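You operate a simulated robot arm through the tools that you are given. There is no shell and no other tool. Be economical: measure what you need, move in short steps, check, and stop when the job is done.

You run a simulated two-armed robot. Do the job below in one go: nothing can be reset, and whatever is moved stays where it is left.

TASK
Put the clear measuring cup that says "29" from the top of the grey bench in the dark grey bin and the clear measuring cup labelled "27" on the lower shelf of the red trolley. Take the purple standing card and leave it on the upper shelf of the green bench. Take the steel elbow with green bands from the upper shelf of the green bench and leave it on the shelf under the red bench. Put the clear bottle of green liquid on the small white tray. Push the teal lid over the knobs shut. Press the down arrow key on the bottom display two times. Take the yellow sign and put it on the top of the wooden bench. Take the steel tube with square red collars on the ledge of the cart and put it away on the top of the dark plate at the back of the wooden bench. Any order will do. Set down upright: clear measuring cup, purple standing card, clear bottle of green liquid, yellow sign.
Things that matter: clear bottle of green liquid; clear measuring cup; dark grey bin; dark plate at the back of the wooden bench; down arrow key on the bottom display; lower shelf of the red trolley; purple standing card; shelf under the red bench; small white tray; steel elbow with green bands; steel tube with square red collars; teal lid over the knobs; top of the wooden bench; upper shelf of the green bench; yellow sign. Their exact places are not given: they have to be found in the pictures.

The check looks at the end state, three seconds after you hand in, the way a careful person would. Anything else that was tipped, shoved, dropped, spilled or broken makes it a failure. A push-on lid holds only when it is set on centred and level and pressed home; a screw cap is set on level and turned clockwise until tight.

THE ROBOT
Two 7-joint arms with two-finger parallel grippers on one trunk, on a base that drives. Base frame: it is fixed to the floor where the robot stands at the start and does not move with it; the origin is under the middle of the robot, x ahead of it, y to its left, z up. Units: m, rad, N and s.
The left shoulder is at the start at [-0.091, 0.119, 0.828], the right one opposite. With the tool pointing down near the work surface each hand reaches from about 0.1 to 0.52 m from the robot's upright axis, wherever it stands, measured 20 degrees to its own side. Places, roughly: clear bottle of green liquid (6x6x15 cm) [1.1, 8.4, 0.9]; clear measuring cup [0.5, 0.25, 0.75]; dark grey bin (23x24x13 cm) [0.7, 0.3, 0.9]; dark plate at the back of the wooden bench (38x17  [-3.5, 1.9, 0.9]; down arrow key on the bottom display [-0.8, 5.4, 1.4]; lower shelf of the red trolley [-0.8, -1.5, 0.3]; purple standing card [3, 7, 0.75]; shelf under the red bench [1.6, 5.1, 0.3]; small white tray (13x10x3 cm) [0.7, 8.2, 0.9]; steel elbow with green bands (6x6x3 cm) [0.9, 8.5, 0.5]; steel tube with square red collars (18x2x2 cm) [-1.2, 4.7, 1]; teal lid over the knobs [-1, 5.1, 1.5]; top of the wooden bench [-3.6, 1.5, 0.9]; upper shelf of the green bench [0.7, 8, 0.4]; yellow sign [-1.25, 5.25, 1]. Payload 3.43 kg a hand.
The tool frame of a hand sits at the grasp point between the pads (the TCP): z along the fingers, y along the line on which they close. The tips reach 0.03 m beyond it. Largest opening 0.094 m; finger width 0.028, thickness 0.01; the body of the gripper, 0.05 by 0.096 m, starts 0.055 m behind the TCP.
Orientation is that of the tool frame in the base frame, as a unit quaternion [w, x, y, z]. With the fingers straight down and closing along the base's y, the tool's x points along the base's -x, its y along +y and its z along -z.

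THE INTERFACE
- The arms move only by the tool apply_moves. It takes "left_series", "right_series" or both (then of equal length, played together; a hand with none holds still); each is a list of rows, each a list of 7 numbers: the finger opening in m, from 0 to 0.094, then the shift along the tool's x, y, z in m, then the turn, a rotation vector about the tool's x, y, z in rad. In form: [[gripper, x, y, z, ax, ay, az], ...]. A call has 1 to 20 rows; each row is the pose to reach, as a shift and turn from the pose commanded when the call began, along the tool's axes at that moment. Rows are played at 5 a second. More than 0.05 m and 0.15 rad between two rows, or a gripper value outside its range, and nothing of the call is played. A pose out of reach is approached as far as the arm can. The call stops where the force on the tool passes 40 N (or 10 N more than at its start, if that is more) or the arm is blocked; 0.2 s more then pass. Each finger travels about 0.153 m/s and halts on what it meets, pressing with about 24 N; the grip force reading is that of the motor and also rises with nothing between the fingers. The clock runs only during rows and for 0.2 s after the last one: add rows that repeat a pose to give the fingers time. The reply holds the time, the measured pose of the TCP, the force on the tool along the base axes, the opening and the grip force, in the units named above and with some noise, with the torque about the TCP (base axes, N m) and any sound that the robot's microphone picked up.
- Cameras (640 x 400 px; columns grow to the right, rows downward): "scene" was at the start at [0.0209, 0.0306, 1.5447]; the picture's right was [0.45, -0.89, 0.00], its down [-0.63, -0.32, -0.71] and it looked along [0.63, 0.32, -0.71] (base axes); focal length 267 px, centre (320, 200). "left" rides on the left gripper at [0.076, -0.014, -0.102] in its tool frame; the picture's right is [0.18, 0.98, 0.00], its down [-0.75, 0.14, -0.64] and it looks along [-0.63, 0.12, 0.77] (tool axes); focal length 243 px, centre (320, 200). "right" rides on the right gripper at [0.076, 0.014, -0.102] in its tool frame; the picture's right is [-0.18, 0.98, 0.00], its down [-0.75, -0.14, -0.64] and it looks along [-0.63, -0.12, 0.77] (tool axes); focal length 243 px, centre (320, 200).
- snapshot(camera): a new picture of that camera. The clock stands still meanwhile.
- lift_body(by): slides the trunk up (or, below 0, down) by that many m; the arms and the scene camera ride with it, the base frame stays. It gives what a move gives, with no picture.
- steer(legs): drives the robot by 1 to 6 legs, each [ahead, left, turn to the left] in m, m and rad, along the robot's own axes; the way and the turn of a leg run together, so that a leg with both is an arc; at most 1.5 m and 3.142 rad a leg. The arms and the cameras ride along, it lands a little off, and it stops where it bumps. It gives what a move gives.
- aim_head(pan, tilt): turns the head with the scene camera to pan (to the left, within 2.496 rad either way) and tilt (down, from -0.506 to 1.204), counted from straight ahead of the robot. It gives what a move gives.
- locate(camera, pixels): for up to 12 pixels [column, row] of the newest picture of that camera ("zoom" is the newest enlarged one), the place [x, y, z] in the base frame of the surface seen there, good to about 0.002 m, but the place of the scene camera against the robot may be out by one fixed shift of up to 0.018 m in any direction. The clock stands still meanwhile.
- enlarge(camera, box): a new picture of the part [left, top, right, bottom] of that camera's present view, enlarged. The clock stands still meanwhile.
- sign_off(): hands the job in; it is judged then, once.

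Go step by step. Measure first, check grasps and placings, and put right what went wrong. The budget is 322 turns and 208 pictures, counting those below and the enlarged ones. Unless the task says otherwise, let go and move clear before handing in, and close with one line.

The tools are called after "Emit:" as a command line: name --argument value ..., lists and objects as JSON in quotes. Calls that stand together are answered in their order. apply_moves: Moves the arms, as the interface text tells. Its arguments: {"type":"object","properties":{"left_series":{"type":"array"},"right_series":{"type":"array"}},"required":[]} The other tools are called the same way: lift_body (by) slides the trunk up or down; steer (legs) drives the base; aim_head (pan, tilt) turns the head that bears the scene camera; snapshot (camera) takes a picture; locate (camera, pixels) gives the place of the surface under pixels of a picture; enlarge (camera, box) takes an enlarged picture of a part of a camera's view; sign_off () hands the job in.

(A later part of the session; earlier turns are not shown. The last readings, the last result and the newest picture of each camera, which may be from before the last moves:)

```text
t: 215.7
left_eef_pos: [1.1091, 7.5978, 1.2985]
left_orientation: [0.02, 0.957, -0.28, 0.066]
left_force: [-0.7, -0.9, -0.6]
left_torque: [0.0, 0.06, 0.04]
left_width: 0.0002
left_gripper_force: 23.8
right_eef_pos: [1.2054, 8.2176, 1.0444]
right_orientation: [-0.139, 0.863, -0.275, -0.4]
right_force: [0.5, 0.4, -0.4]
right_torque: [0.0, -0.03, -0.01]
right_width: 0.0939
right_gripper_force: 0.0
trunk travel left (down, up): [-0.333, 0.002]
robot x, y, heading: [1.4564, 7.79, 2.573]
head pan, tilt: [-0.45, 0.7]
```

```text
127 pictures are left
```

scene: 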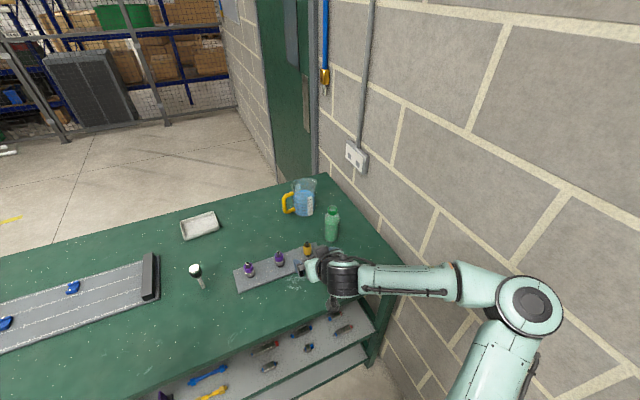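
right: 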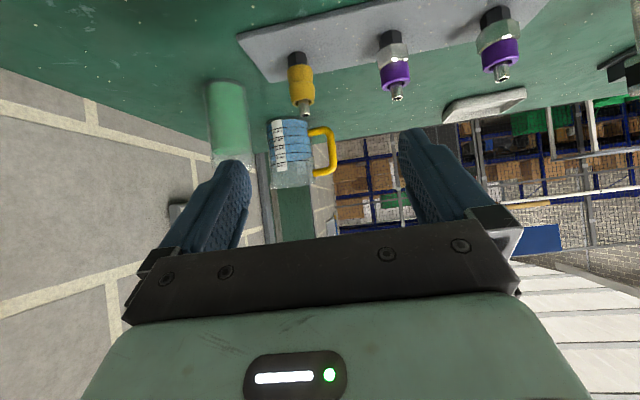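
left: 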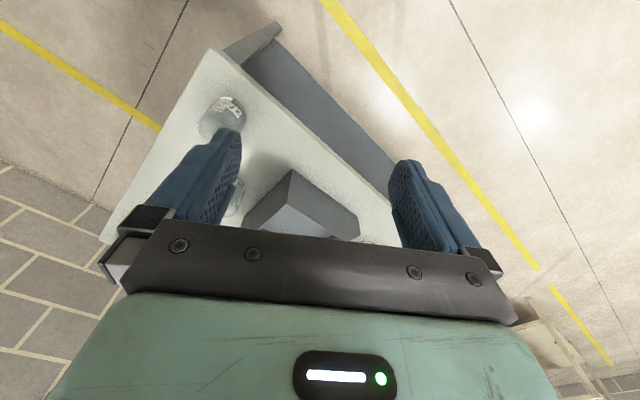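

Bottle centre ≈ (1.133,8.443). I'll swing the hand right with a small yaw, then drive in 0.12 m to a point up and back along the finger axis.

Emit:
apply_moves --right_series '[[0.094, 0.009, -0.031, 0, 0.038, 0.001, 0.032], [0.094, 0.017, -0.062, -0.002, 0.076, 0.002, 0.064], [0.094, 0.026, -0.094, -0.004, 0.115, 0.003, 0.096], [0.094, 0.0347, -0.125, -0.005, 0.153, 0.004, 0.128], [0.094, 0.0347, -0.125, -0.005, 0.153, 0.004, 0.128]]'

Emit:
steer --legs '[[0.12, 0, 0]]'

Emit:
snapshot --camera "right"

```text
t: 216.8
left_eef_pos: [1.1077, 7.5984, 1.2993]
left_orientation: [0.021, 0.957, -0.28, 0.067]
left_force: [-1.0, 0.3, 0.2]
left_torque: [0.04, -0.02, -0.02]
left_width: 0.0
left_gripper_force: 23.6
right_eef_pos: [1.2985, 8.3064, 1.0238]
right_orientation: [-0.179, 0.832, -0.36, -0.383]
right_force: [0.2, -0.4, -0.4]
right_torque: [0.0, 0.0, 0.0]
right_width: 0.0938
right_gripper_force: 0.1
trunk travel left (down, up): [-0.333, 0.002]
robot x, y, heading: [1.4546, 7.7922, 2.569]
head pan, tilt: [-0.45, 0.7]
```

```text
t: 218.1
left_eef_pos: [1.0057, 7.6638, 1.2986]
left_orientation: [0.021, 0.958, -0.28, 0.066]
left_force: [0.1, 0.4, 0.1]
left_torque: [0.01, 0.01, 0.05]
left_width: 0.0001
left_gripper_force: 24.0
right_eef_pos: [1.1976, 8.3708, 1.0236]
right_orientation: [-0.179, 0.832, -0.36, -0.383]
right_force: [1.2, -0.2, 0.0]
right_torque: [-0.01, 0.02, -0.03]
right_width: 0.094
right_gripper_force: 0.1
trunk travel left (down, up): [-0.333, 0.002]
robot x, y, heading: [1.3536, 7.856, 2.572]
head pan, tilt: [-0.45, 0.7]
```

```text
126 pictures are left
```

right: 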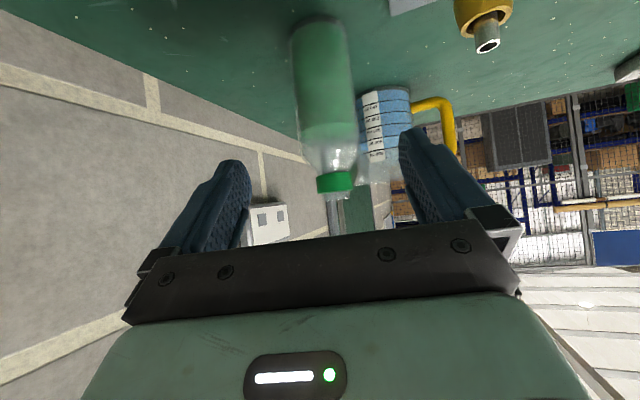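

Emit:
locate --camera "right" --pixels '[[320, 60], [328, 120], [337, 182], [300, 90], [350, 90], [325, 30]]'

```text
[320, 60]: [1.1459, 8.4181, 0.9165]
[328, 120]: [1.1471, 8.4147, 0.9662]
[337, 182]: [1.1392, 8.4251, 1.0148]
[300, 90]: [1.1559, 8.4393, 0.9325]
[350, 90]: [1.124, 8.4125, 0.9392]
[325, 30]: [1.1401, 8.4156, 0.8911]
```

Bottle axis ≈ (1.128,8.437). I'll shift 8 mm sideways and slide in along the finger axis, then close.

Emit:
apply_moves --right_series '[[0.094, 0, 0.008, 0.02, 0, 0, 0], [0.094, 0, 0.008, 0.05, 0, 0, 0], [0.094, -0.001, 0.008, 0.08, 0, 0, 0], [0.094, -0.0015, 0.008, 0.105, 0, 0, 0], [0.094, -0.0015, 0.008, 0.124, 0, 0, 0], [0.094, -0.0015, 0.008, 0.124, 0, 0, 0]]'

Emit:
snapshot --camera "right"

```text
t: 219.5
left_eef_pos: [1.0051, 7.663, 1.2993]
left_orientation: [0.02, 0.958, -0.28, 0.066]
left_force: [0.5, -1.4, -0.5]
left_torque: [0.01, -0.02, -0.02]
left_width: 0.0
left_gripper_force: 23.6
right_eef_pos: [1.1254, 8.4389, 0.9447]
right_orientation: [-0.178, 0.832, -0.36, -0.383]
right_force: [0.8, 1.1, 0.1]
right_torque: [0.02, 0.0, 0.0]
right_width: 0.0939
right_gripper_force: 0.0
trunk travel left (down, up): [-0.333, 0.002]
robot x, y, heading: [1.3512, 7.8539, 2.572]
head pan, tilt: [-0.45, 0.7]
```

```text
125 pictures are left
```

right: 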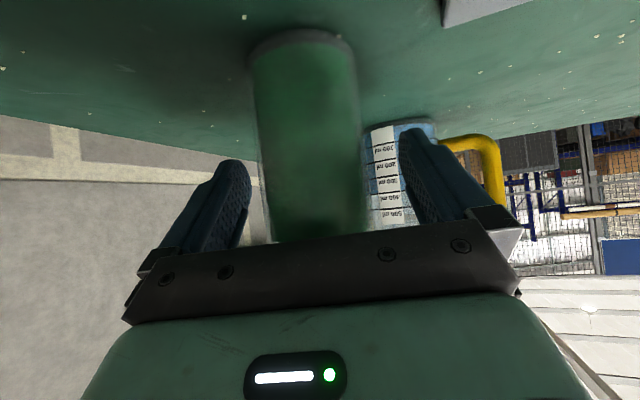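

Centred. I'll close and lift.

Emit:
apply_moves --right_series '[[0.07, 0, -0.003, 0, 0, 0, 0], [0.055, 0, -0.003, 0, 0, 0, 0], [0.04, 0, -0.003, 0, 0, 0, 0], [0.03, 0, -0.003, 0, 0, 0, 0], [0.03, 0, -0.003, 0, 0, 0, 0], [0.03, -0.015, -0.003, -0.013, 0, 0, 0], [0.03, -0.046, -0.003, -0.039, 0, 0, 0], [0.03, -0.077, -0.003, -0.064, 0, 0, 0], [0.03, -0.107, -0.003, -0.09, 0, 0, 0], [0.03, -0.107, -0.003, -0.09, 0, 0, 0]]'

Emit:
snapshot --camera "scene"

```text
t: 221.7
left_eef_pos: [1.0055, 7.664, 1.2984]
left_orientation: [0.02, 0.958, -0.28, 0.066]
left_force: [-0.9, -0.7, -1.0]
left_torque: [0.0, -0.01, 0.02]
left_width: 0.0002
left_gripper_force: 24.3
right_eef_pos: [1.1263, 8.4387, 1.0849]
right_orientation: [-0.179, 0.832, -0.361, -0.383]
right_force: [-0.6, 0.1, -1.8]
right_torque: [-0.02, 0.0, 0.02]
right_width: 0.0592
right_gripper_force: 24.1
trunk travel left (down, up): [-0.333, 0.002]
robot x, y, heading: [1.355, 7.8561, 2.576]
head pan, tilt: [-0.45, 0.7]
```

```text
124 pictures are left
```

scene: 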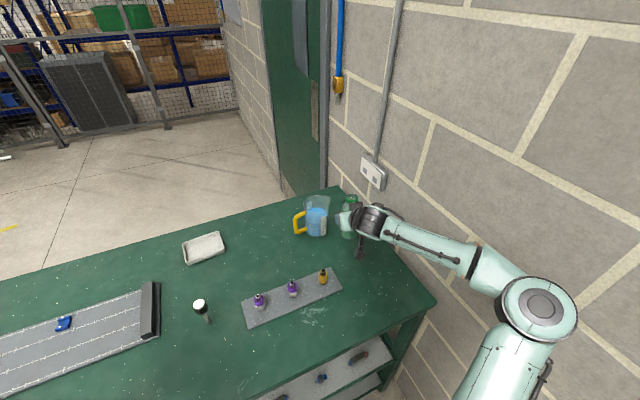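

Bottle held (0.059 m). Now I'll check the free floor behind the bench for the way around.

Emit:
locate --camera "scene" --pixels '[[275, 190], [200, 180], [120, 200], [240, 150], [60, 145], [165, 125], [20, 255], [200, 247], [222, 240], [186, 262], [195, 236], [320, 185]]'

Emit:
aim_head --pan 0.5 --tilt 0.45

Emit:
snapshot --camera "scene"

```text
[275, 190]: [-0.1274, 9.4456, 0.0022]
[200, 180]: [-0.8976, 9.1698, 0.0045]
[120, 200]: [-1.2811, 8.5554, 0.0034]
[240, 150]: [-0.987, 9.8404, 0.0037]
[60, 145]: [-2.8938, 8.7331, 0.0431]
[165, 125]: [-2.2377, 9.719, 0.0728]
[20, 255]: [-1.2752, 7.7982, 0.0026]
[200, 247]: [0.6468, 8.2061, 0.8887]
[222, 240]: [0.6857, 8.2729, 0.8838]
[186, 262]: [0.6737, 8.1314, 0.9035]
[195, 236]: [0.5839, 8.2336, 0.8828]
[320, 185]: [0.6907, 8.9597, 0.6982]
```

```text
t: 222.9
left_eef_pos: [1.006, 7.663, 1.2986]
left_orientation: [0.021, 0.957, -0.281, 0.066]
left_force: [0.2, -1.1, 0.0]
left_torque: [0.03, -0.02, -0.01]
left_width: 0.0002
left_gripper_force: 23.9
right_eef_pos: [1.1246, 8.4379, 1.0849]
right_orientation: [-0.179, 0.832, -0.361, -0.383]
right_force: [0.0, 0.1, -1.3]
right_torque: [-0.02, -0.04, 0.01]
right_width: 0.0588
right_gripper_force: 24.4
trunk travel left (down, up): [-0.333, 0.002]
robot x, y, heading: [1.3512, 7.8537, 2.574]
head pan, tilt: [0.499, 0.45]
```

```text
123 pictures are left
```

scene: 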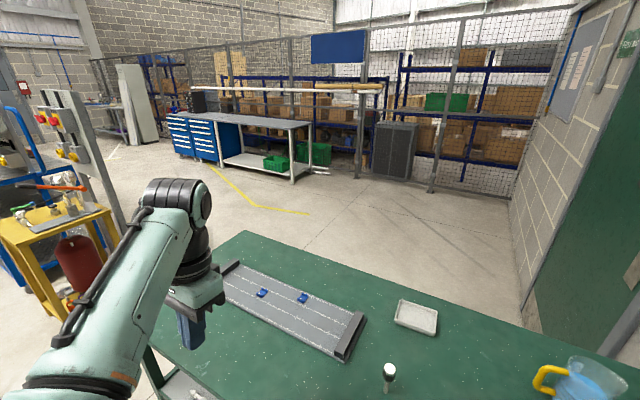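

Behind the bench is open floor. I'll check the passage between the bench's left end and the yellow cart.

Emit:
locate --camera "scene" --pixels '[[108, 208], [56, 322], [82, 232], [120, 235], [255, 215], [245, 235], [330, 230], [225, 200], [300, 210]]'

```text
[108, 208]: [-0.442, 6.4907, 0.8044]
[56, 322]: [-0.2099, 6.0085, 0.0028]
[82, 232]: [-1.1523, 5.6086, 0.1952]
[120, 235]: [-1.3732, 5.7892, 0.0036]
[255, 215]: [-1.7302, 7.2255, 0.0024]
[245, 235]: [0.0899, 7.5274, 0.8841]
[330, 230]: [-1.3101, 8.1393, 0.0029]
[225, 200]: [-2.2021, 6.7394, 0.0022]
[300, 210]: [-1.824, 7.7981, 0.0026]
```

The gap is over 1.1 m wide. I'll back off with the bottle, pass the bench's left end, and go round to the back.

Emit:
steer --legs '[[-0.36, 0, 0], [0, 0.84, 0], [0, 0.84, 0], [0.9, 0, 0], [0.92, 0, 0]]'

Emit:
steer --legs '[[0, 0, 1.57], [0, 0, 1.554]]'

Emit:
aim_head --pan 0.6 --tilt 0.5

Emit:
snapshot --camera "scene"

```text
t: 245.3
left_eef_pos: [-0.3921, 6.4901, 1.3006]
left_orientation: [0.021, 0.962, -0.264, 0.065]
left_force: [-0.5, 0.4, 0.0]
left_torque: [0.0, -0.01, -0.02]
left_width: 0.0
left_gripper_force: 24.0
right_eef_pos: [-0.2957, 7.269, 1.0865]
right_orientation: [-0.173, 0.835, -0.35, -0.387]
right_force: [0.3, 0.1, -2.0]
right_torque: [0.01, -0.01, 0.02]
right_width: 0.0588
right_gripper_force: 23.9
trunk travel left (down, up): [-0.333, 0.002]
robot x, y, heading: [-0.0554, 6.6946, 2.599]
head pan, tilt: [0.499, 0.45]
stopped in leg 5: the robot was blocked; the commanded pose is now the measured one
```

```text
t: 246.6
left_eef_pos: [-0.374, 6.4681, 1.3024]
left_orientation: [0.016, 0.972, -0.227, 0.064]
left_force: [6.0, 17.4, 1.9]
left_torque: [-1.77, 0.73, -0.79]
left_width: 0.0
left_gripper_force: 23.8
right_eef_pos: [-0.3585, 7.2448, 1.0835]
right_orientation: [-0.15, 0.854, -0.306, -0.393]
right_force: [0.2, -0.8, -2.4]
right_torque: [0.02, 0.02, -0.01]
right_width: 0.0586
right_gripper_force: 24.7
trunk travel left (down, up): [-0.333, 0.002]
robot x, y, heading: [-0.058, 6.6943, 2.702]
head pan, tilt: [0.499, 0.45]
stopped in leg 1: the force on the tool passed its limit at 49 N (the readings are from after the stop); the commanded pose is now the measured one
```

```text
t: 247.2
left_eef_pos: [-0.3726, 6.4691, 1.3019]
left_orientation: [0.017, 0.972, -0.224, 0.065]
left_force: [9.7, 21.9, 0.1]
left_torque: [-2.2, 1.0, -0.94]
left_width: 0.0
left_gripper_force: 24.0
right_eef_pos: [-0.358, 7.2458, 1.0821]
right_orientation: [-0.151, 0.854, -0.306, -0.392]
right_force: [0.3, 0.3, -2.3]
right_torque: [0.0, 0.03, 0.0]
right_width: 0.0589
right_gripper_force: 23.9
trunk travel left (down, up): [-0.333, 0.002]
robot x, y, heading: [-0.0547, 6.6922, 2.701]
head pan, tilt: [0.6, 0.499]
```

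```text
122 pictures are left
```

scene: 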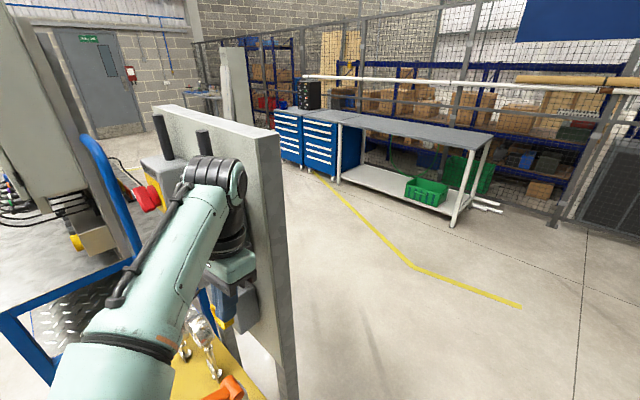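

The left hand has met the tall panel of the yellow cart. I'll reverse the turn at once and back off towards the right.

Emit:
steer --legs '[[0, 0, -0.1], [-0.15, -0.1, 0]]'

Emit:
aim_head --pan 0.6 --tilt 0.6

Emit:
snapshot --camera "scene"

```text
t: 249.3
left_eef_pos: [-0.2152, 6.5079, 1.3004]
left_orientation: [0.018, 0.96, -0.271, 0.065]
left_force: [1.0, -0.5, -0.1]
left_torque: [-0.01, -0.02, 0.0]
left_width: 0.0003
left_gripper_force: 24.0
right_eef_pos: [-0.1209, 7.2801, 1.0845]
right_orientation: [-0.172, 0.837, -0.348, -0.385]
right_force: [-0.9, 0.9, -1.8]
right_torque: [0.01, -0.01, -0.01]
right_width: 0.0586
right_gripper_force: 24.5
trunk travel left (down, up): [-0.333, 0.002]
robot x, y, heading: [0.1235, 6.7045, 2.605]
head pan, tilt: [0.6, 0.499]
```

```text
t: 250.0
left_eef_pos: [-0.2144, 6.5062, 1.3003]
left_orientation: [0.019, 0.96, -0.272, 0.065]
left_force: [0.4, -0.3, -0.5]
left_torque: [-0.03, 0.0, 0.0]
left_width: 0.0
left_gripper_force: 24.0
right_eef_pos: [-0.1199, 7.2797, 1.0842]
right_orientation: [-0.172, 0.837, -0.348, -0.386]
right_force: [-0.1, 0.2, -3.1]
right_torque: [0.0, 0.01, 0.0]
right_width: 0.0591
right_gripper_force: 24.2
trunk travel left (down, up): [-0.333, 0.002]
robot x, y, heading: [0.1208, 6.7052, 2.605]
head pan, tilt: [0.6, 0.6]
```

```text
121 pictures are left
```

scene: 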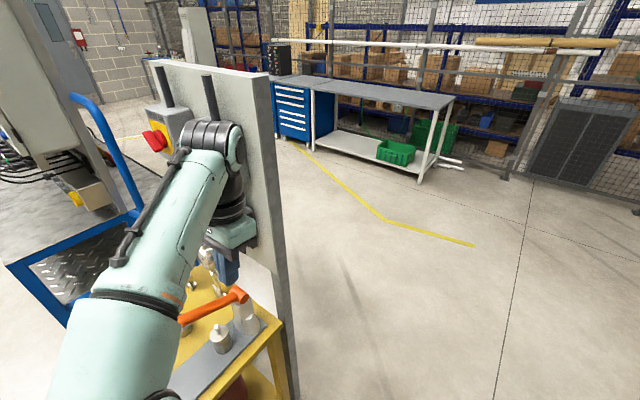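

Emit:
locate --camera "scene" --pixels '[[285, 200], [272, 90], [292, 330], [165, 70], [280, 340], [250, 300]]'

Emit:
aim_head --pan -0.6 --tilt 0.6

Emit:
snapshot --camera "scene"

```text
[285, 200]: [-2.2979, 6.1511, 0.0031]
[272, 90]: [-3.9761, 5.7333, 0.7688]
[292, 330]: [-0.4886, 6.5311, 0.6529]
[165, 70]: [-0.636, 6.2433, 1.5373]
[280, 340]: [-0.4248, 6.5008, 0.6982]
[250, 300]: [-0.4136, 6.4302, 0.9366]
```

```text
t: 251.4
left_eef_pos: [-0.2139, 6.506, 1.3001]
left_orientation: [0.018, 0.96, -0.272, 0.065]
left_force: [0.4, -0.5, 0.2]
left_torque: [0.02, 0.02, -0.01]
left_width: 0.0002
left_gripper_force: 24.0
right_eef_pos: [-0.122, 7.2804, 1.0844]
right_orientation: [-0.173, 0.837, -0.348, -0.386]
right_force: [-0.8, -0.7, -3.0]
right_torque: [0.0, 0.02, -0.02]
right_width: 0.0588
right_gripper_force: 24.3
trunk travel left (down, up): [-0.333, 0.002]
robot x, y, heading: [0.1258, 6.7047, 2.604]
head pan, tilt: [-0.6, 0.6]
```

```text
120 pictures are left
```

scene: 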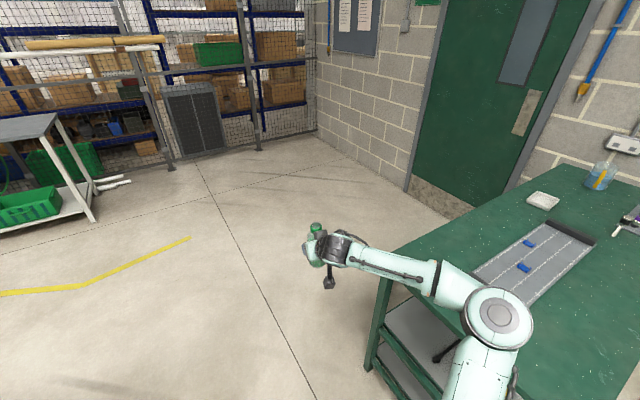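

The way ahead is clear on this side. I'll shift right a bit, go ahead past the bench, then turn around.

Emit:
steer --legs '[[0, -0.12, 0], [0.6, 0, 0], [0.65, -0.1, 0], [0, 0, -1.57], [0, 0, -1.57]]'

Emit:
aim_head --pan 0.5 --tilt 0.5

Emit:
snapshot --camera "scene"

```text
t: 266.9
left_eef_pos: [-0.5081, 7.7582, 1.3009]
left_orientation: [-0.064, 0.249, 0.966, 0.017]
left_force: [-0.6, 0.2, 0.3]
left_torque: [0.01, -0.02, 0.02]
left_width: 0.0002
left_gripper_force: 24.0
right_eef_pos: [-0.5629, 6.9817, 1.0846]
right_orientation: [0.389, 0.328, 0.845, -0.163]
right_force: [1.0, -0.5, -2.0]
right_torque: [0.0, 0.0, -0.01]
right_width: 0.0589
right_gripper_force: 24.5
trunk travel left (down, up): [-0.333, 0.002]
robot x, y, heading: [-0.8354, 7.5467, -0.49]
head pan, tilt: [-0.6, 0.6]
```

```text
t: 268.3
left_eef_pos: [-0.5085, 7.7585, 1.3004]
left_orientation: [-0.065, 0.248, 0.966, 0.017]
left_force: [-0.3, 0.6, 0.4]
left_torque: [0.01, -0.02, 0.0]
left_width: 0.0
left_gripper_force: 24.2
right_eef_pos: [-0.5642, 6.9811, 1.0845]
right_orientation: [0.389, 0.328, 0.845, -0.162]
right_force: [-0.6, 1.2, -1.9]
right_torque: [-0.03, 0.04, -0.01]
right_width: 0.0588
right_gripper_force: 23.8
trunk travel left (down, up): [-0.333, 0.002]
robot x, y, heading: [-0.8337, 7.5412, -0.489]
head pan, tilt: [0.499, 0.499]
```

```text
119 pictures are left
```

scene: 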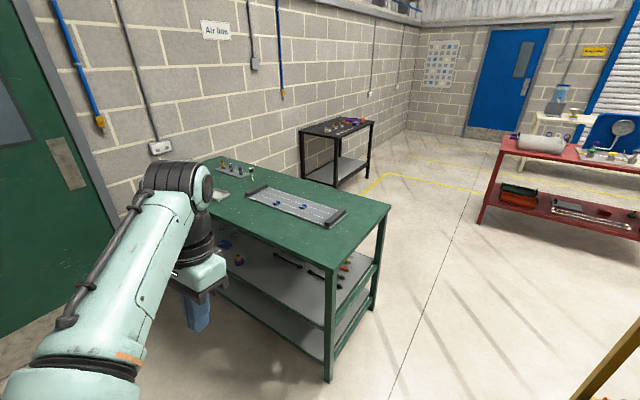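

Emit:
steer --legs '[[0, 0, -0.096], [0.0, 0.7, 0], [0.0, 0.7, 0]]'

Emit:
aim_head --pan 0.05 --tilt 0.6

Emit:
snapshot --camera "scene"

```text
t: 281.4
left_eef_pos: [0.3044, 8.8501, 1.3001]
left_orientation: [-0.064, 0.312, 0.948, 0.021]
left_force: [0.7, 0.4, 0.6]
left_torque: [0.02, 0.01, 0.01]
left_width: 0.0
left_gripper_force: 24.1
right_eef_pos: [0.1473, 8.0868, 1.0841]
right_orientation: [0.377, 0.382, 0.823, -0.187]
right_force: [0.8, -0.1, -1.7]
right_torque: [-0.02, -0.03, 0.0]
right_width: 0.0589
right_gripper_force: 24.2
trunk travel left (down, up): [-0.333, 0.002]
robot x, y, heading: [-0.0508, 8.6784, -0.623]
head pan, tilt: [0.499, 0.499]
```

```text
t: 282.3
left_eef_pos: [0.3044, 8.8512, 1.2994]
left_orientation: [-0.064, 0.311, 0.948, 0.02]
left_force: [-0.8, -0.1, 0.3]
left_torque: [0.02, 0.02, -0.01]
left_width: 0.0001
left_gripper_force: 24.3
right_eef_pos: [0.1477, 8.0881, 1.0841]
right_orientation: [0.378, 0.383, 0.821, -0.188]
right_force: [0.5, 0.3, -2.3]
right_torque: [-0.01, -0.04, -0.01]
right_width: 0.0589
right_gripper_force: 24.0
trunk travel left (down, up): [-0.333, 0.002]
robot x, y, heading: [-0.0499, 8.6785, -0.625]
head pan, tilt: [0.051, 0.6]
```

```text
118 pictures are left
```

scene: 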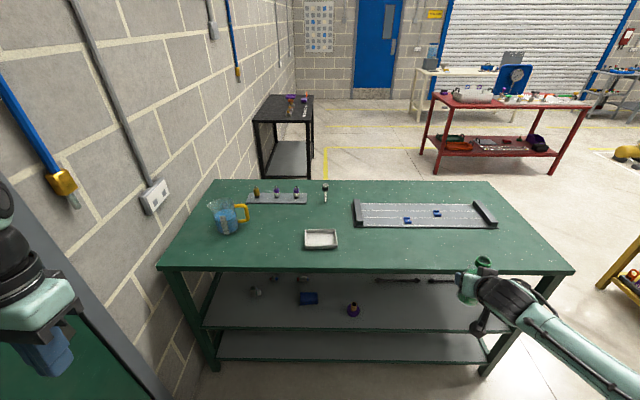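

From behind I see the tray at (321,239) and small parts on the shelf near (275,288). I'll zoom in.

Emit:
enlarge --camera "scene" --box '[230, 265, 390, 335]'

Emit:
locate --camera "scene" --pixels '[[321, 240], [306, 247], [337, 247], [309, 230], [336, 230], [322, 247], [270, 280], [257, 292], [302, 280], [158, 265], [573, 270], [220, 235]]'

```text
4.00 times, centred on (310, 300) of scene
```

zoom: 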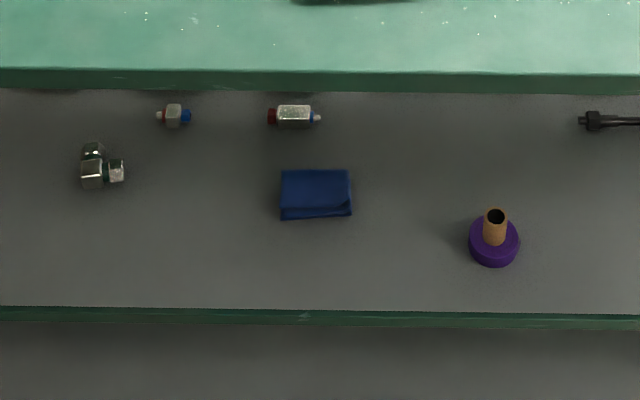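

```text
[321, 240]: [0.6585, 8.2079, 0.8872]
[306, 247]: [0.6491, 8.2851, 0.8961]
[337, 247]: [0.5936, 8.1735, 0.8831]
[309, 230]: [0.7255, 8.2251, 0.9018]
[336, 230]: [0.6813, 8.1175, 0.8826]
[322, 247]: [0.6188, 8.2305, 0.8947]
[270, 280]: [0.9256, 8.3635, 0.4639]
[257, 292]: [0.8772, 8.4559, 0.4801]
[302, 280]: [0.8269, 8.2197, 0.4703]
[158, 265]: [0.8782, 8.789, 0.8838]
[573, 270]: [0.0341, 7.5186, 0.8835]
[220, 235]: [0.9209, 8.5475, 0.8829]
```

The elbow lies at about (0.877,8.456,0.48) near the back edge. First the bottle: the wall is on my left, so I'll bring the right hand towards the middle rather than driving there.

Emit:
apply_moves --right_series '[[0.03, 0.006, 0.041, -0.009, -0.02, 0, -0.017], [0.03, 0.013, 0.083, -0.018, -0.045, -0.001, -0.038], [0.03, 0.02, 0.125, -0.027, -0.07, -0.002, -0.058], [0.03, 0.027, 0.167, -0.036, -0.095, -0.003, -0.08], [0.03, 0.033, 0.21, -0.045, -0.12, -0.003, -0.1], [0.03, 0.039, 0.25, -0.054, -0.14, -0.004, -0.118], [0.03, 0.045, 0.29, -0.062, -0.153, -0.004, -0.128], [0.03, 0.045, 0.29, -0.062, -0.153, -0.004, -0.128]]'

Emit:
steer --legs '[[0.12, 0.09, 0.035]]'

Emit:
snapshot --camera "right"

Emit:
snapshot --camera "scene"

```text
t: 284.1
left_eef_pos: [0.3049, 8.8517, 1.3005]
left_orientation: [-0.063, 0.311, 0.948, 0.021]
left_force: [1.3, -0.1, -0.8]
left_torque: [0.01, 0.0, 0.0]
left_width: 0.0
left_gripper_force: 24.1
right_eef_pos: [0.2458, 8.2784, 1.0899]
right_orientation: [0.395, 0.298, 0.856, -0.148]
right_force: [0.1, 0.5, -1.8]
right_torque: [0.0, 0.0, 0.03]
right_width: 0.059
right_gripper_force: 24.4
right hand out of reach, approached as far as the arm can: row 5, 6, 7, 8
trunk travel left (down, up): [-0.333, 0.002]
robot x, y, heading: [-0.0482, 8.6821, -0.623]
head pan, tilt: [0.051, 0.6]
```

```text
t: 285.6
left_eef_pos: [0.447, 8.8714, 1.3004]
left_orientation: [-0.064, 0.293, 0.954, 0.019]
left_force: [-0.2, 0.4, -0.8]
left_torque: [-0.01, 0.01, -0.05]
left_width: 0.0
left_gripper_force: 24.3
right_eef_pos: [0.4092, 8.2974, 1.0886]
right_orientation: [0.398, 0.282, 0.862, -0.141]
right_force: [-0.2, -0.3, -2.3]
right_torque: [0.04, 0.0, 0.02]
right_width: 0.0589
right_gripper_force: 24.6
trunk travel left (down, up): [-0.333, 0.002]
robot x, y, heading: [0.0958, 8.688, -0.583]
head pan, tilt: [0.051, 0.6]
```

```text
116 pictures are left
```

right: 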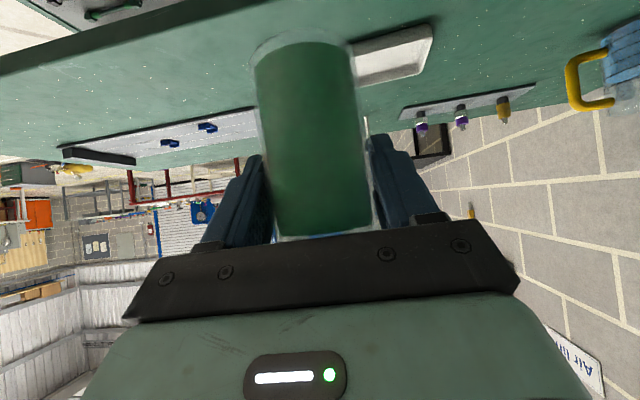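

```text
115 pictures are left
```

scene: 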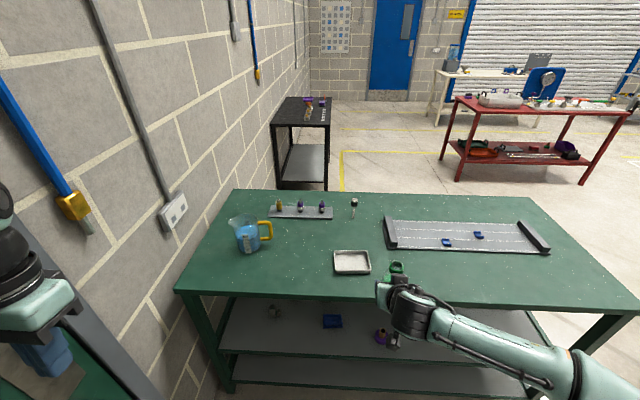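

Emit:
locate --camera "right" --pixels '[[432, 26], [424, 70], [362, 40], [395, 55], [362, 80], [385, 78]]'

Emit:
locate --camera "scene" --pixels '[[334, 252], [370, 252], [336, 273], [370, 273], [352, 262], [338, 272], [180, 290], [400, 300]]'

Emit:
enlarge --camera "scene" --box '[310, 230, 410, 300]'

```text
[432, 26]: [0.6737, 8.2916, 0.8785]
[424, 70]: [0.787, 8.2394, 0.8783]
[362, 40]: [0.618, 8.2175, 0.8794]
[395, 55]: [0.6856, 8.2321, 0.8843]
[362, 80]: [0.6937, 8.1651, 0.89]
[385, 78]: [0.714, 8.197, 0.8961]
```

```text
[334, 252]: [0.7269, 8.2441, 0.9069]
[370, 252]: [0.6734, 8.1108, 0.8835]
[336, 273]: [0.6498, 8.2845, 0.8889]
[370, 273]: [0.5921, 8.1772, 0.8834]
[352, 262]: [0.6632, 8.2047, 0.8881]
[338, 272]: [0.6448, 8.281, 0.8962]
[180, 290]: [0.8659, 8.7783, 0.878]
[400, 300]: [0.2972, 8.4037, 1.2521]
```

```text
5.71 times, centred on (360, 265) of scene
```

zoom: 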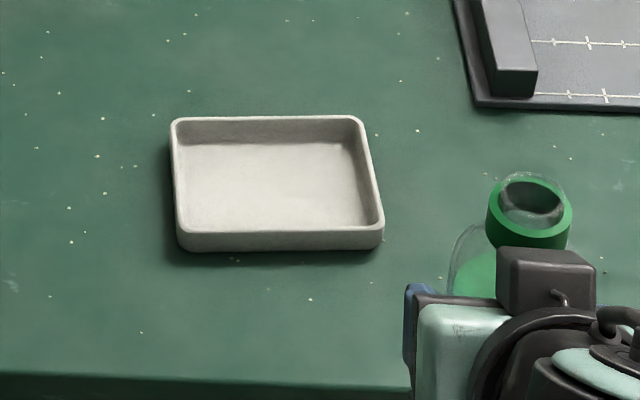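

Tray centre ≈ (0.662,8.206). I'll drive so the bottle is above it.

Emit:
steer --legs '[[0.26, 0.063, 0]]'

Emit:
snapshot --camera "right"

Emit:
snapshot --camera "scene"

```text
t: 287.5
left_eef_pos: [0.6945, 8.7837, 1.3005]
left_orientation: [-0.065, 0.294, 0.953, 0.021]
left_force: [-0.4, -0.1, -0.7]
left_torque: [0.0, -0.03, 0.01]
left_width: 0.0002
left_gripper_force: 23.6
right_eef_pos: [0.6586, 8.2086, 1.0882]
right_orientation: [0.398, 0.282, 0.861, -0.141]
right_force: [-0.6, -0.2, -2.8]
right_torque: [0.01, 0.03, -0.01]
right_width: 0.0589
right_gripper_force: 24.1
trunk travel left (down, up): [-0.333, 0.002]
robot x, y, heading: [0.3462, 8.6022, -0.584]
head pan, tilt: [0.051, 0.6]
```

```text
113 pictures are left
```

right: 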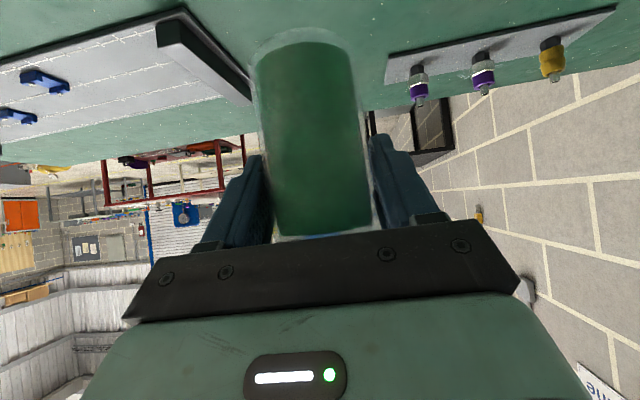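

```text
112 pictures are left
```

scene: 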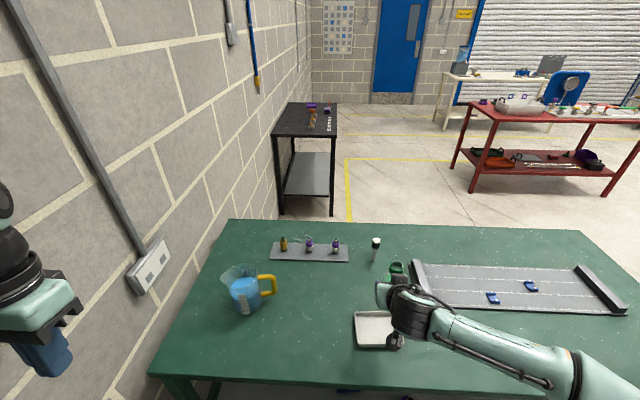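

Emit:
lift_body --by -0.1

Emit:
snapshot --camera "right"

Emit:
enlarge --camera "scene" --box '[320, 220, 460, 340]'

```text
t: 288.8
left_eef_pos: [0.6943, 8.7828, 1.1987]
left_orientation: [-0.066, 0.294, 0.953, 0.021]
left_force: [0.2, 0.4, 0.3]
left_torque: [0.01, -0.01, 0.03]
left_width: 0.0
left_gripper_force: 23.7
right_eef_pos: [0.6239, 8.2314, 0.9429]
right_orientation: [0.364, 0.286, 0.877, -0.13]
right_force: [-1.9, -3.0, 24.8]
right_torque: [0.24, -0.21, -0.01]
right_width: 0.0595
right_gripper_force: 24.2
trunk travel left (down, up): [-0.233, 0.102]
robot x, y, heading: [0.3457, 8.6015, -0.585]
head pan, tilt: [0.051, 0.6]
```

```text
111 pictures are left
```

right: 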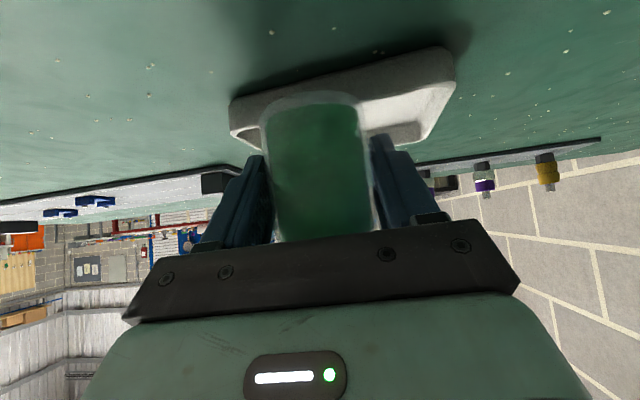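

```text
3.33 times, centred on (390, 280) of scene
```

zoom: 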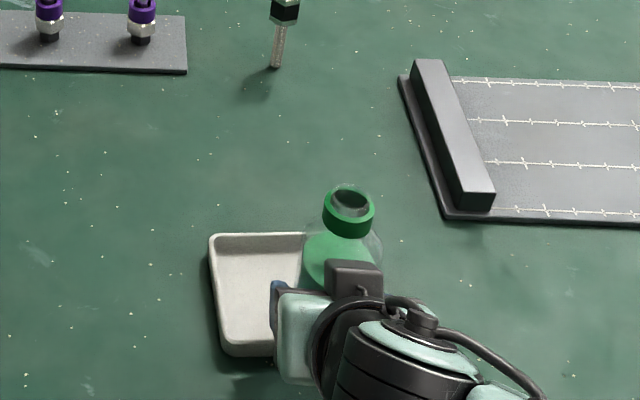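

The hand shifted back during the lowering and the bottle's base is touching the tray's near rim (25 N). I'll raise again right away.

Emit:
lift_body --by 0.06

Emit:
snapshot --camera "right"

```text
t: 289.8
left_eef_pos: [0.6933, 8.7831, 1.2578]
left_orientation: [-0.067, 0.294, 0.953, 0.021]
left_force: [-0.8, 0.1, 0.1]
left_torque: [0.0, -0.04, -0.01]
left_width: 0.0
left_gripper_force: 24.3
right_eef_pos: [0.6218, 8.2314, 1.0007]
right_orientation: [0.361, 0.288, 0.877, -0.131]
right_force: [-0.4, 0.5, -2.3]
right_torque: [0.03, -0.02, -0.02]
right_width: 0.059
right_gripper_force: 23.9
trunk travel left (down, up): [-0.293, 0.042]
robot x, y, heading: [0.3466, 8.5971, -0.585]
head pan, tilt: [0.051, 0.6]
```

```text
109 pictures are left
```

right: 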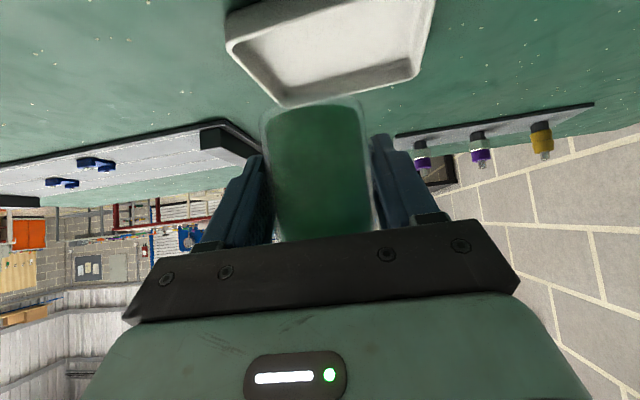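

Now the tray is fully visible to the wrist camera. I'll measure it.

Emit:
locate --camera "right" --pixels '[[228, 48], [285, 104], [418, 76], [434, 4], [240, 10], [345, 40], [290, 60], [400, 40], [265, 100]]'

```text
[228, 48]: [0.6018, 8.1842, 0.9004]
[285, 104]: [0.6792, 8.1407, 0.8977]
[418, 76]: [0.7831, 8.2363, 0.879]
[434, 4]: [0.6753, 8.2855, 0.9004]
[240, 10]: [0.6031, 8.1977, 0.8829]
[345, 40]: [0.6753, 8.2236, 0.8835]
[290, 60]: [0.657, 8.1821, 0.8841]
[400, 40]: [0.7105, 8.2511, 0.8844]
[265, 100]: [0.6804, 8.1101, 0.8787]
```

Tray centre (wrist frame) = (0.677,8.213), floor 0.884. I'll restore the hand's tilt so the bottle is plumb, then shift the base.

Emit:
apply_moves --right_series '[[0.03, 0, 0, 0, 0, -0.04, 0], [0.03, 0, 0, 0, 0, -0.082, 0], [0.03, 0, 0, 0, 0, -0.082, 0]]'

Emit:
snapshot --camera "right"

Emit:
enlarge --camera "scene" --box '[330, 220, 450, 340]'

```text
t: 290.6
left_eef_pos: [0.6939, 8.7823, 1.2579]
left_orientation: [-0.067, 0.295, 0.953, 0.021]
left_force: [0.4, 0.4, -0.4]
left_torque: [-0.02, 0.04, 0.02]
left_width: 0.0
left_gripper_force: 23.9
right_eef_pos: [0.6235, 8.2317, 1.0014]
right_orientation: [0.397, 0.282, 0.862, -0.143]
right_force: [-0.6, 0.7, -2.2]
right_torque: [0.03, 0.0, -0.02]
right_width: 0.059
right_gripper_force: 23.5
trunk travel left (down, up): [-0.293, 0.042]
robot x, y, heading: [0.3479, 8.601, -0.588]
head pan, tilt: [0.051, 0.6]
```

```text
108 pictures are left
```

right: 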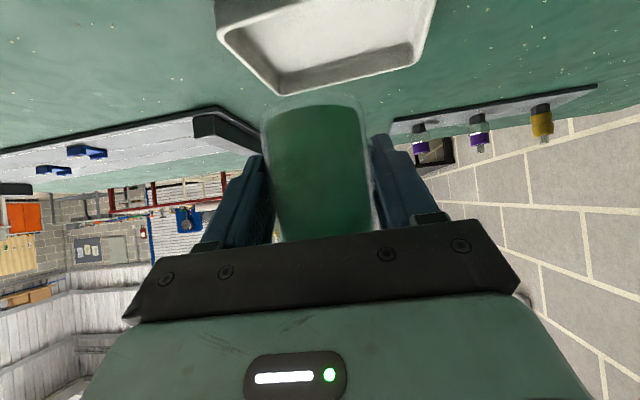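

```text
3.33 times, centred on (390, 280) of scene
```

zoom: 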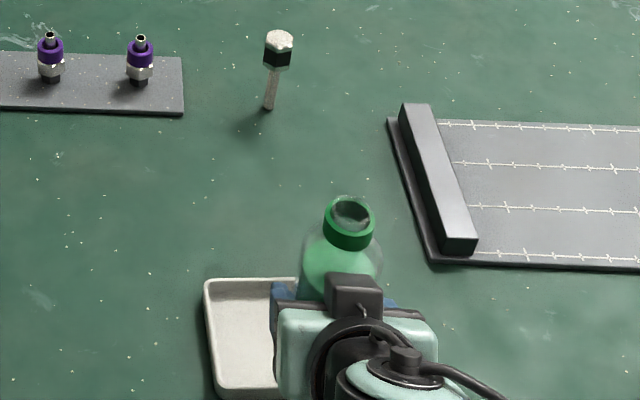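

The bottle slid up about 3 cm in the grip (its base is now ≈0.036 below the TCP) but hangs upright. I'll shift the base so it is over the tray centre.

Emit:
steer --legs '[[0.055, 0.014, 0]]'

Emit:
apply_moves --right_series '[[0.03, 0.012, 0, 0.01, 0, 0, 0], [0.03, 0.023, 0, 0.0193, 0, 0, 0], [0.03, 0.023, 0, 0.0193, 0, 0, 0]]'

Emit:
snapshot --camera "right"

```text
t: 291.6
left_eef_pos: [0.7481, 8.765, 1.2588]
left_orientation: [-0.067, 0.294, 0.953, 0.022]
left_force: [0.2, 0.3, -0.3]
left_torque: [0.02, 0.04, 0.03]
left_width: 0.0001
left_gripper_force: 24.4
right_eef_pos: [0.6771, 8.2128, 0.9995]
right_orientation: [0.397, 0.282, 0.862, -0.143]
right_force: [0.1, -0.2, -2.6]
right_torque: [0.0, -0.01, 0.03]
right_width: 0.0588
right_gripper_force: 24.4
trunk travel left (down, up): [-0.293, 0.042]
robot x, y, heading: [0.3994, 8.5826, -0.584]
head pan, tilt: [0.051, 0.6]
```

```text
t: 292.4
left_eef_pos: [0.7475, 8.7636, 1.2585]
left_orientation: [-0.067, 0.294, 0.953, 0.022]
left_force: [-0.2, 0.0, 0.0]
left_torque: [-0.02, 0.01, -0.01]
left_width: 0.0
left_gripper_force: 24.1
right_eef_pos: [0.6757, 8.2104, 0.9714]
right_orientation: [0.397, 0.282, 0.862, -0.143]
right_force: [-0.2, -0.5, -1.9]
right_torque: [0.0, 0.0, 0.0]
right_width: 0.0591
right_gripper_force: 24.2
trunk travel left (down, up): [-0.293, 0.042]
robot x, y, heading: [0.3959, 8.5801, -0.587]
head pan, tilt: [0.051, 0.6]
```

```text
106 pictures are left
```

right: 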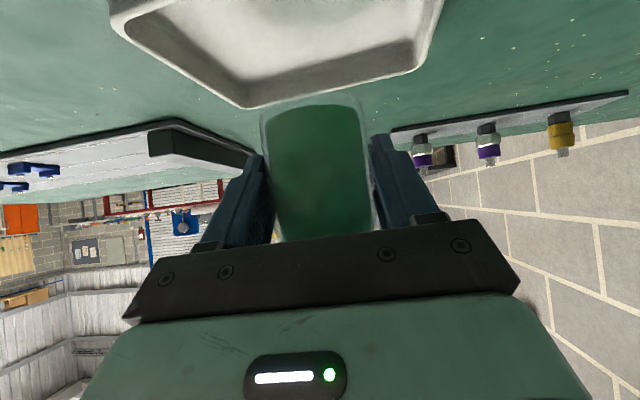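

The projected landing point (301,25) is in the middle of the tray. I'll lower gently to contact.

Emit:
apply_moves --right_series '[[0.03, 0.0115, 0, 0.0096, 0, 0, 0], [0.03, 0.023, 0, 0.0192, 0, 0, 0], [0.03, 0.029, 0, 0.0243, 0, 0, 0], [0.03, 0.0325, 0, 0.0272, 0, 0, 0], [0.03, 0.0325, 0, 0.0272, 0, 0, 0]]'

Emit:
snapshot --camera "right"

```text
t: 293.6
left_eef_pos: [0.749, 8.7647, 1.2583]
left_orientation: [-0.068, 0.295, 0.953, 0.022]
left_force: [0.7, -0.2, -0.3]
left_torque: [0.0, -0.02, 0.0]
left_width: 0.0
left_gripper_force: 24.1
right_eef_pos: [0.675, 8.2105, 0.9278]
right_orientation: [0.396, 0.282, 0.862, -0.143]
right_force: [0.3, 0.9, -1.2]
right_torque: [0.0, 0.03, 0.01]
right_width: 0.0591
right_gripper_force: 23.8
trunk travel left (down, up): [-0.293, 0.042]
robot x, y, heading: [0.4037, 8.5831, -0.586]
head pan, tilt: [0.051, 0.6]
```

```text
105 pictures are left
```

right: 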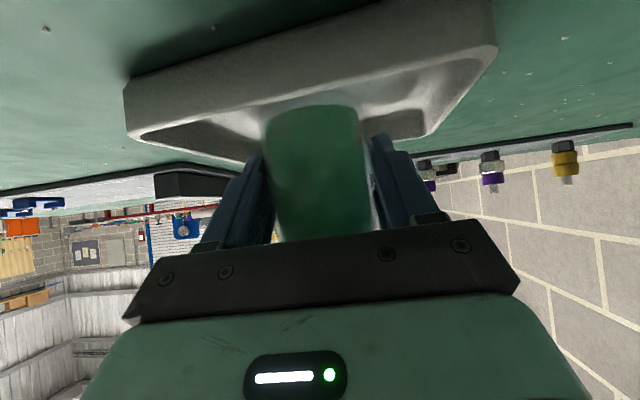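

Emit:
apply_moves --right_series '[[0.03, 0.0015, 0, 0.0013, 0, 0, 0], [0.03, 0.003, 0, 0.0026, 0, 0, 0], [0.03, 0.0046, 0, 0.0038, 0, 0, 0], [0.03, 0.0046, 0, 0.0038, 0, 0, 0]]'

```text
t: 294.6
left_eef_pos: [0.7463, 8.767, 1.2591]
left_orientation: [-0.066, 0.294, 0.953, 0.021]
left_force: [0.2, 0.9, -0.5]
left_torque: [-0.04, -0.03, 0.03]
left_width: 0.0
left_gripper_force: 23.9
right_eef_pos: [0.6737, 8.2115, 0.9244]
right_orientation: [0.401, 0.282, 0.859, -0.145]
right_force: [-5.0, -0.6, 25.6]
right_torque: [-0.17, -0.5, -0.01]
right_width: 0.059
right_gripper_force: 23.9
trunk travel left (down, up): [-0.293, 0.042]
robot x, y, heading: [0.4005, 8.5837, -0.584]
head pan, tilt: [0.051, 0.6]
```

Contact. I'll ease up 1 mm, open just a little and check the bottle.

Emit:
apply_moves --right_series '[[0.03, -0.001, 0, -0.0008, 0, 0, 0], [0.062, -0.001, 0, -0.0008, 0, 0, 0], [0.068, -0.001, 0, -0.0008, 0, 0, 0], [0.074, -0.001, 0, -0.0008, 0, 0, 0], [0.074, -0.001, 0, -0.0008, 0, 0, 0]]'

Emit:
snapshot --camera "right"

Emit:
enlarge --camera "scene" --box '[320, 220, 460, 340]'

```text
t: 295.8
left_eef_pos: [0.7477, 8.7654, 1.2589]
left_orientation: [-0.067, 0.294, 0.953, 0.021]
left_force: [0.3, 0.5, -0.1]
left_torque: [-0.01, -0.01, 0.0]
left_width: 0.0
left_gripper_force: 24.1
right_eef_pos: [0.6756, 8.2102, 0.9235]
right_orientation: [0.397, 0.282, 0.862, -0.143]
right_force: [0.3, 0.2, -0.2]
right_torque: [-0.01, -0.01, 0.02]
right_width: 0.0739
right_gripper_force: 0.0
trunk travel left (down, up): [-0.293, 0.042]
robot x, y, heading: [0.3999, 8.5812, -0.583]
head pan, tilt: [0.051, 0.6]
```

```text
104 pictures are left
```

right: 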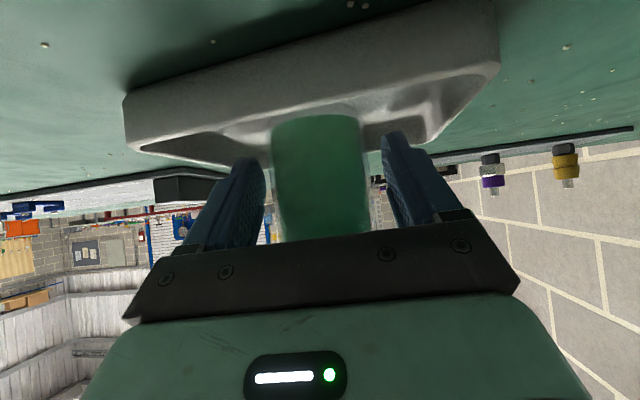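

```text
3.33 times, centred on (390, 280) of scene
```

zoom: 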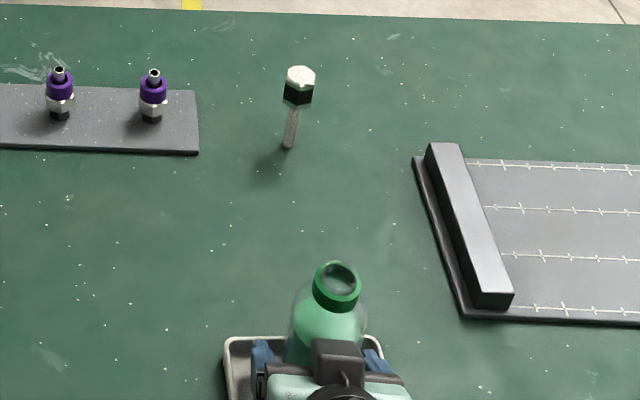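

The bottle stands in the tray. I'll retreat along the finger axis, up and back.

Emit:
apply_moves --right_series '[[0.074, 0, 0, -0.02, 0, 0, 0], [0.08, 0, 0, -0.05, 0, 0, 0], [0.08, 0, 0, -0.09, 0, 0, 0], [0.08, 0, 0, -0.13, 0, 0, 0], [0.08, 0, 0, -0.13, 0, 0, 0]]'

Emit:
steer --legs '[[-0.25, -0.03, 0]]'

Emit:
snapshot --camera "scene"

```text
t: 297.0
left_eef_pos: [0.7488, 8.7642, 1.2583]
left_orientation: [-0.067, 0.294, 0.953, 0.023]
left_force: [1.1, -0.3, 0.1]
left_torque: [-0.01, 0.03, 0.0]
left_width: 0.0
left_gripper_force: 23.8
right_eef_pos: [0.596, 8.2731, 1.0082]
right_orientation: [0.395, 0.283, 0.862, -0.142]
right_force: [0.8, -0.7, -0.4]
right_torque: [-0.01, 0.02, 0.03]
right_width: 0.08
right_gripper_force: 0.1
trunk travel left (down, up): [-0.293, 0.042]
robot x, y, heading: [0.4006, 8.5819, -0.581]
head pan, tilt: [0.051, 0.6]
```

```text
t: 298.8
left_eef_pos: [0.5269, 8.8759, 1.2577]
left_orientation: [-0.067, 0.297, 0.952, 0.022]
left_force: [-0.8, -0.3, -0.1]
left_torque: [-0.02, 0.03, 0.0]
left_width: 0.0004
left_gripper_force: 24.3
right_eef_pos: [0.3729, 8.3853, 1.0101]
right_orientation: [0.396, 0.285, 0.861, -0.144]
right_force: [0.3, 0.1, 0.7]
right_torque: [0.0, -0.01, 0.02]
right_width: 0.0801
right_gripper_force: 0.1
trunk travel left (down, up): [-0.293, 0.042]
robot x, y, heading: [0.1769, 8.6939, -0.593]
head pan, tilt: [0.051, 0.6]
```

```text
102 pictures are left
```

scene: 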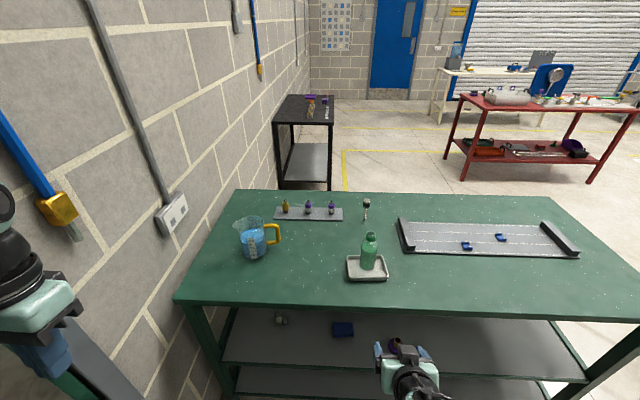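

The bottle stands on the tray (pixel (369,250)). The elbow is on the left, by the wall, so the left hand will take it. I'll bring it forward with about 43° tilt.

Emit:
apply_moves --left_series '[[0.03, -0.028, -0.01, 0.032, 0, -0.089, 0], [0.06, -0.056, -0.02, 0.065, 0, -0.178, 0], [0.08, -0.084, -0.029, 0.097, 0, -0.267, 0], [0.08, -0.112, -0.039, 0.129, 0, -0.356, 0], [0.08, -0.14, -0.049, 0.162, 0, -0.445, 0], [0.08, -0.167, -0.058, 0.194, 0, -0.534, 0], [0.08, -0.195, -0.068, 0.226, 0, -0.623, 0], [0.08, -0.223, -0.078, 0.258, 0, -0.712, 0], [0.08, -0.251, -0.088, 0.291, 0, -0.801, 0], [0.08, -0.279, -0.0975, 0.323, 0, -0.89, 0], [0.08, -0.279, -0.0975, 0.323, 0, -0.89, 0]]'

Emit:
lift_body --by -0.29

Emit:
snapshot --camera "left"

Emit:
snapshot --camera "scene"

```text
t: 301.2
left_eef_pos: [0.6618, 8.6657, 0.9003]
left_orientation: [0.349, 0.276, 0.889, -0.109]
left_force: [0.8, -0.5, -0.4]
left_torque: [-0.01, -0.03, 0.03]
left_width: 0.0802
left_gripper_force: 0.0
right_eef_pos: [0.3723, 8.3843, 1.0106]
right_orientation: [0.396, 0.285, 0.861, -0.144]
right_force: [-0.9, 0.2, 0.2]
right_torque: [-0.03, -0.02, 0.04]
right_width: 0.08
right_gripper_force: 0.0
trunk travel left (down, up): [-0.293, 0.042]
robot x, y, heading: [0.1769, 8.6947, -0.591]
head pan, tilt: [0.051, 0.6]
```

```text
t: 304.1
left_eef_pos: [0.6615, 8.6653, 0.6073]
left_orientation: [0.35, 0.277, 0.889, -0.107]
left_force: [-0.1, 0.3, -0.2]
left_torque: [0.0, 0.02, 0.01]
left_width: 0.0802
left_gripper_force: 0.0
right_eef_pos: [0.372, 8.3838, 0.7202]
right_orientation: [0.396, 0.284, 0.862, -0.143]
right_force: [-0.6, -0.5, 0.2]
right_torque: [-0.01, 0.02, 0.01]
right_width: 0.0803
right_gripper_force: 0.0
trunk travel left (down, up): [-0.003, 0.332]
robot x, y, heading: [0.1757, 8.6947, -0.592]
head pan, tilt: [0.051, 0.6]
```

```text
101 pictures are left
```

left: 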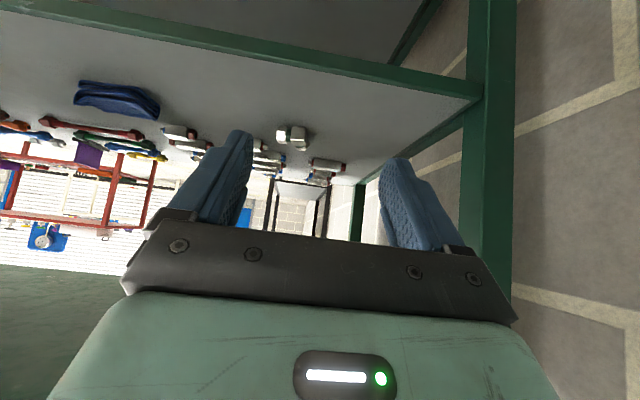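

```text
100 pictures are left
```

scene: 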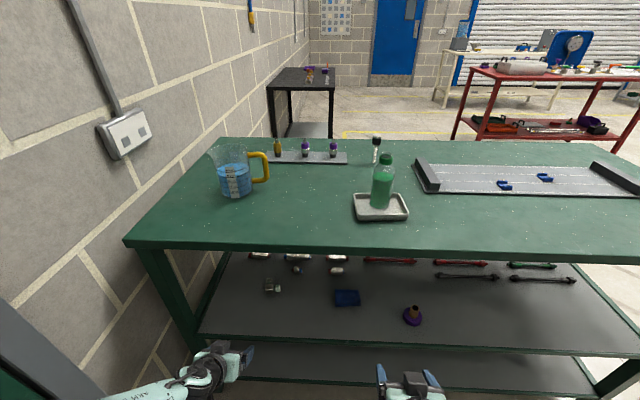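

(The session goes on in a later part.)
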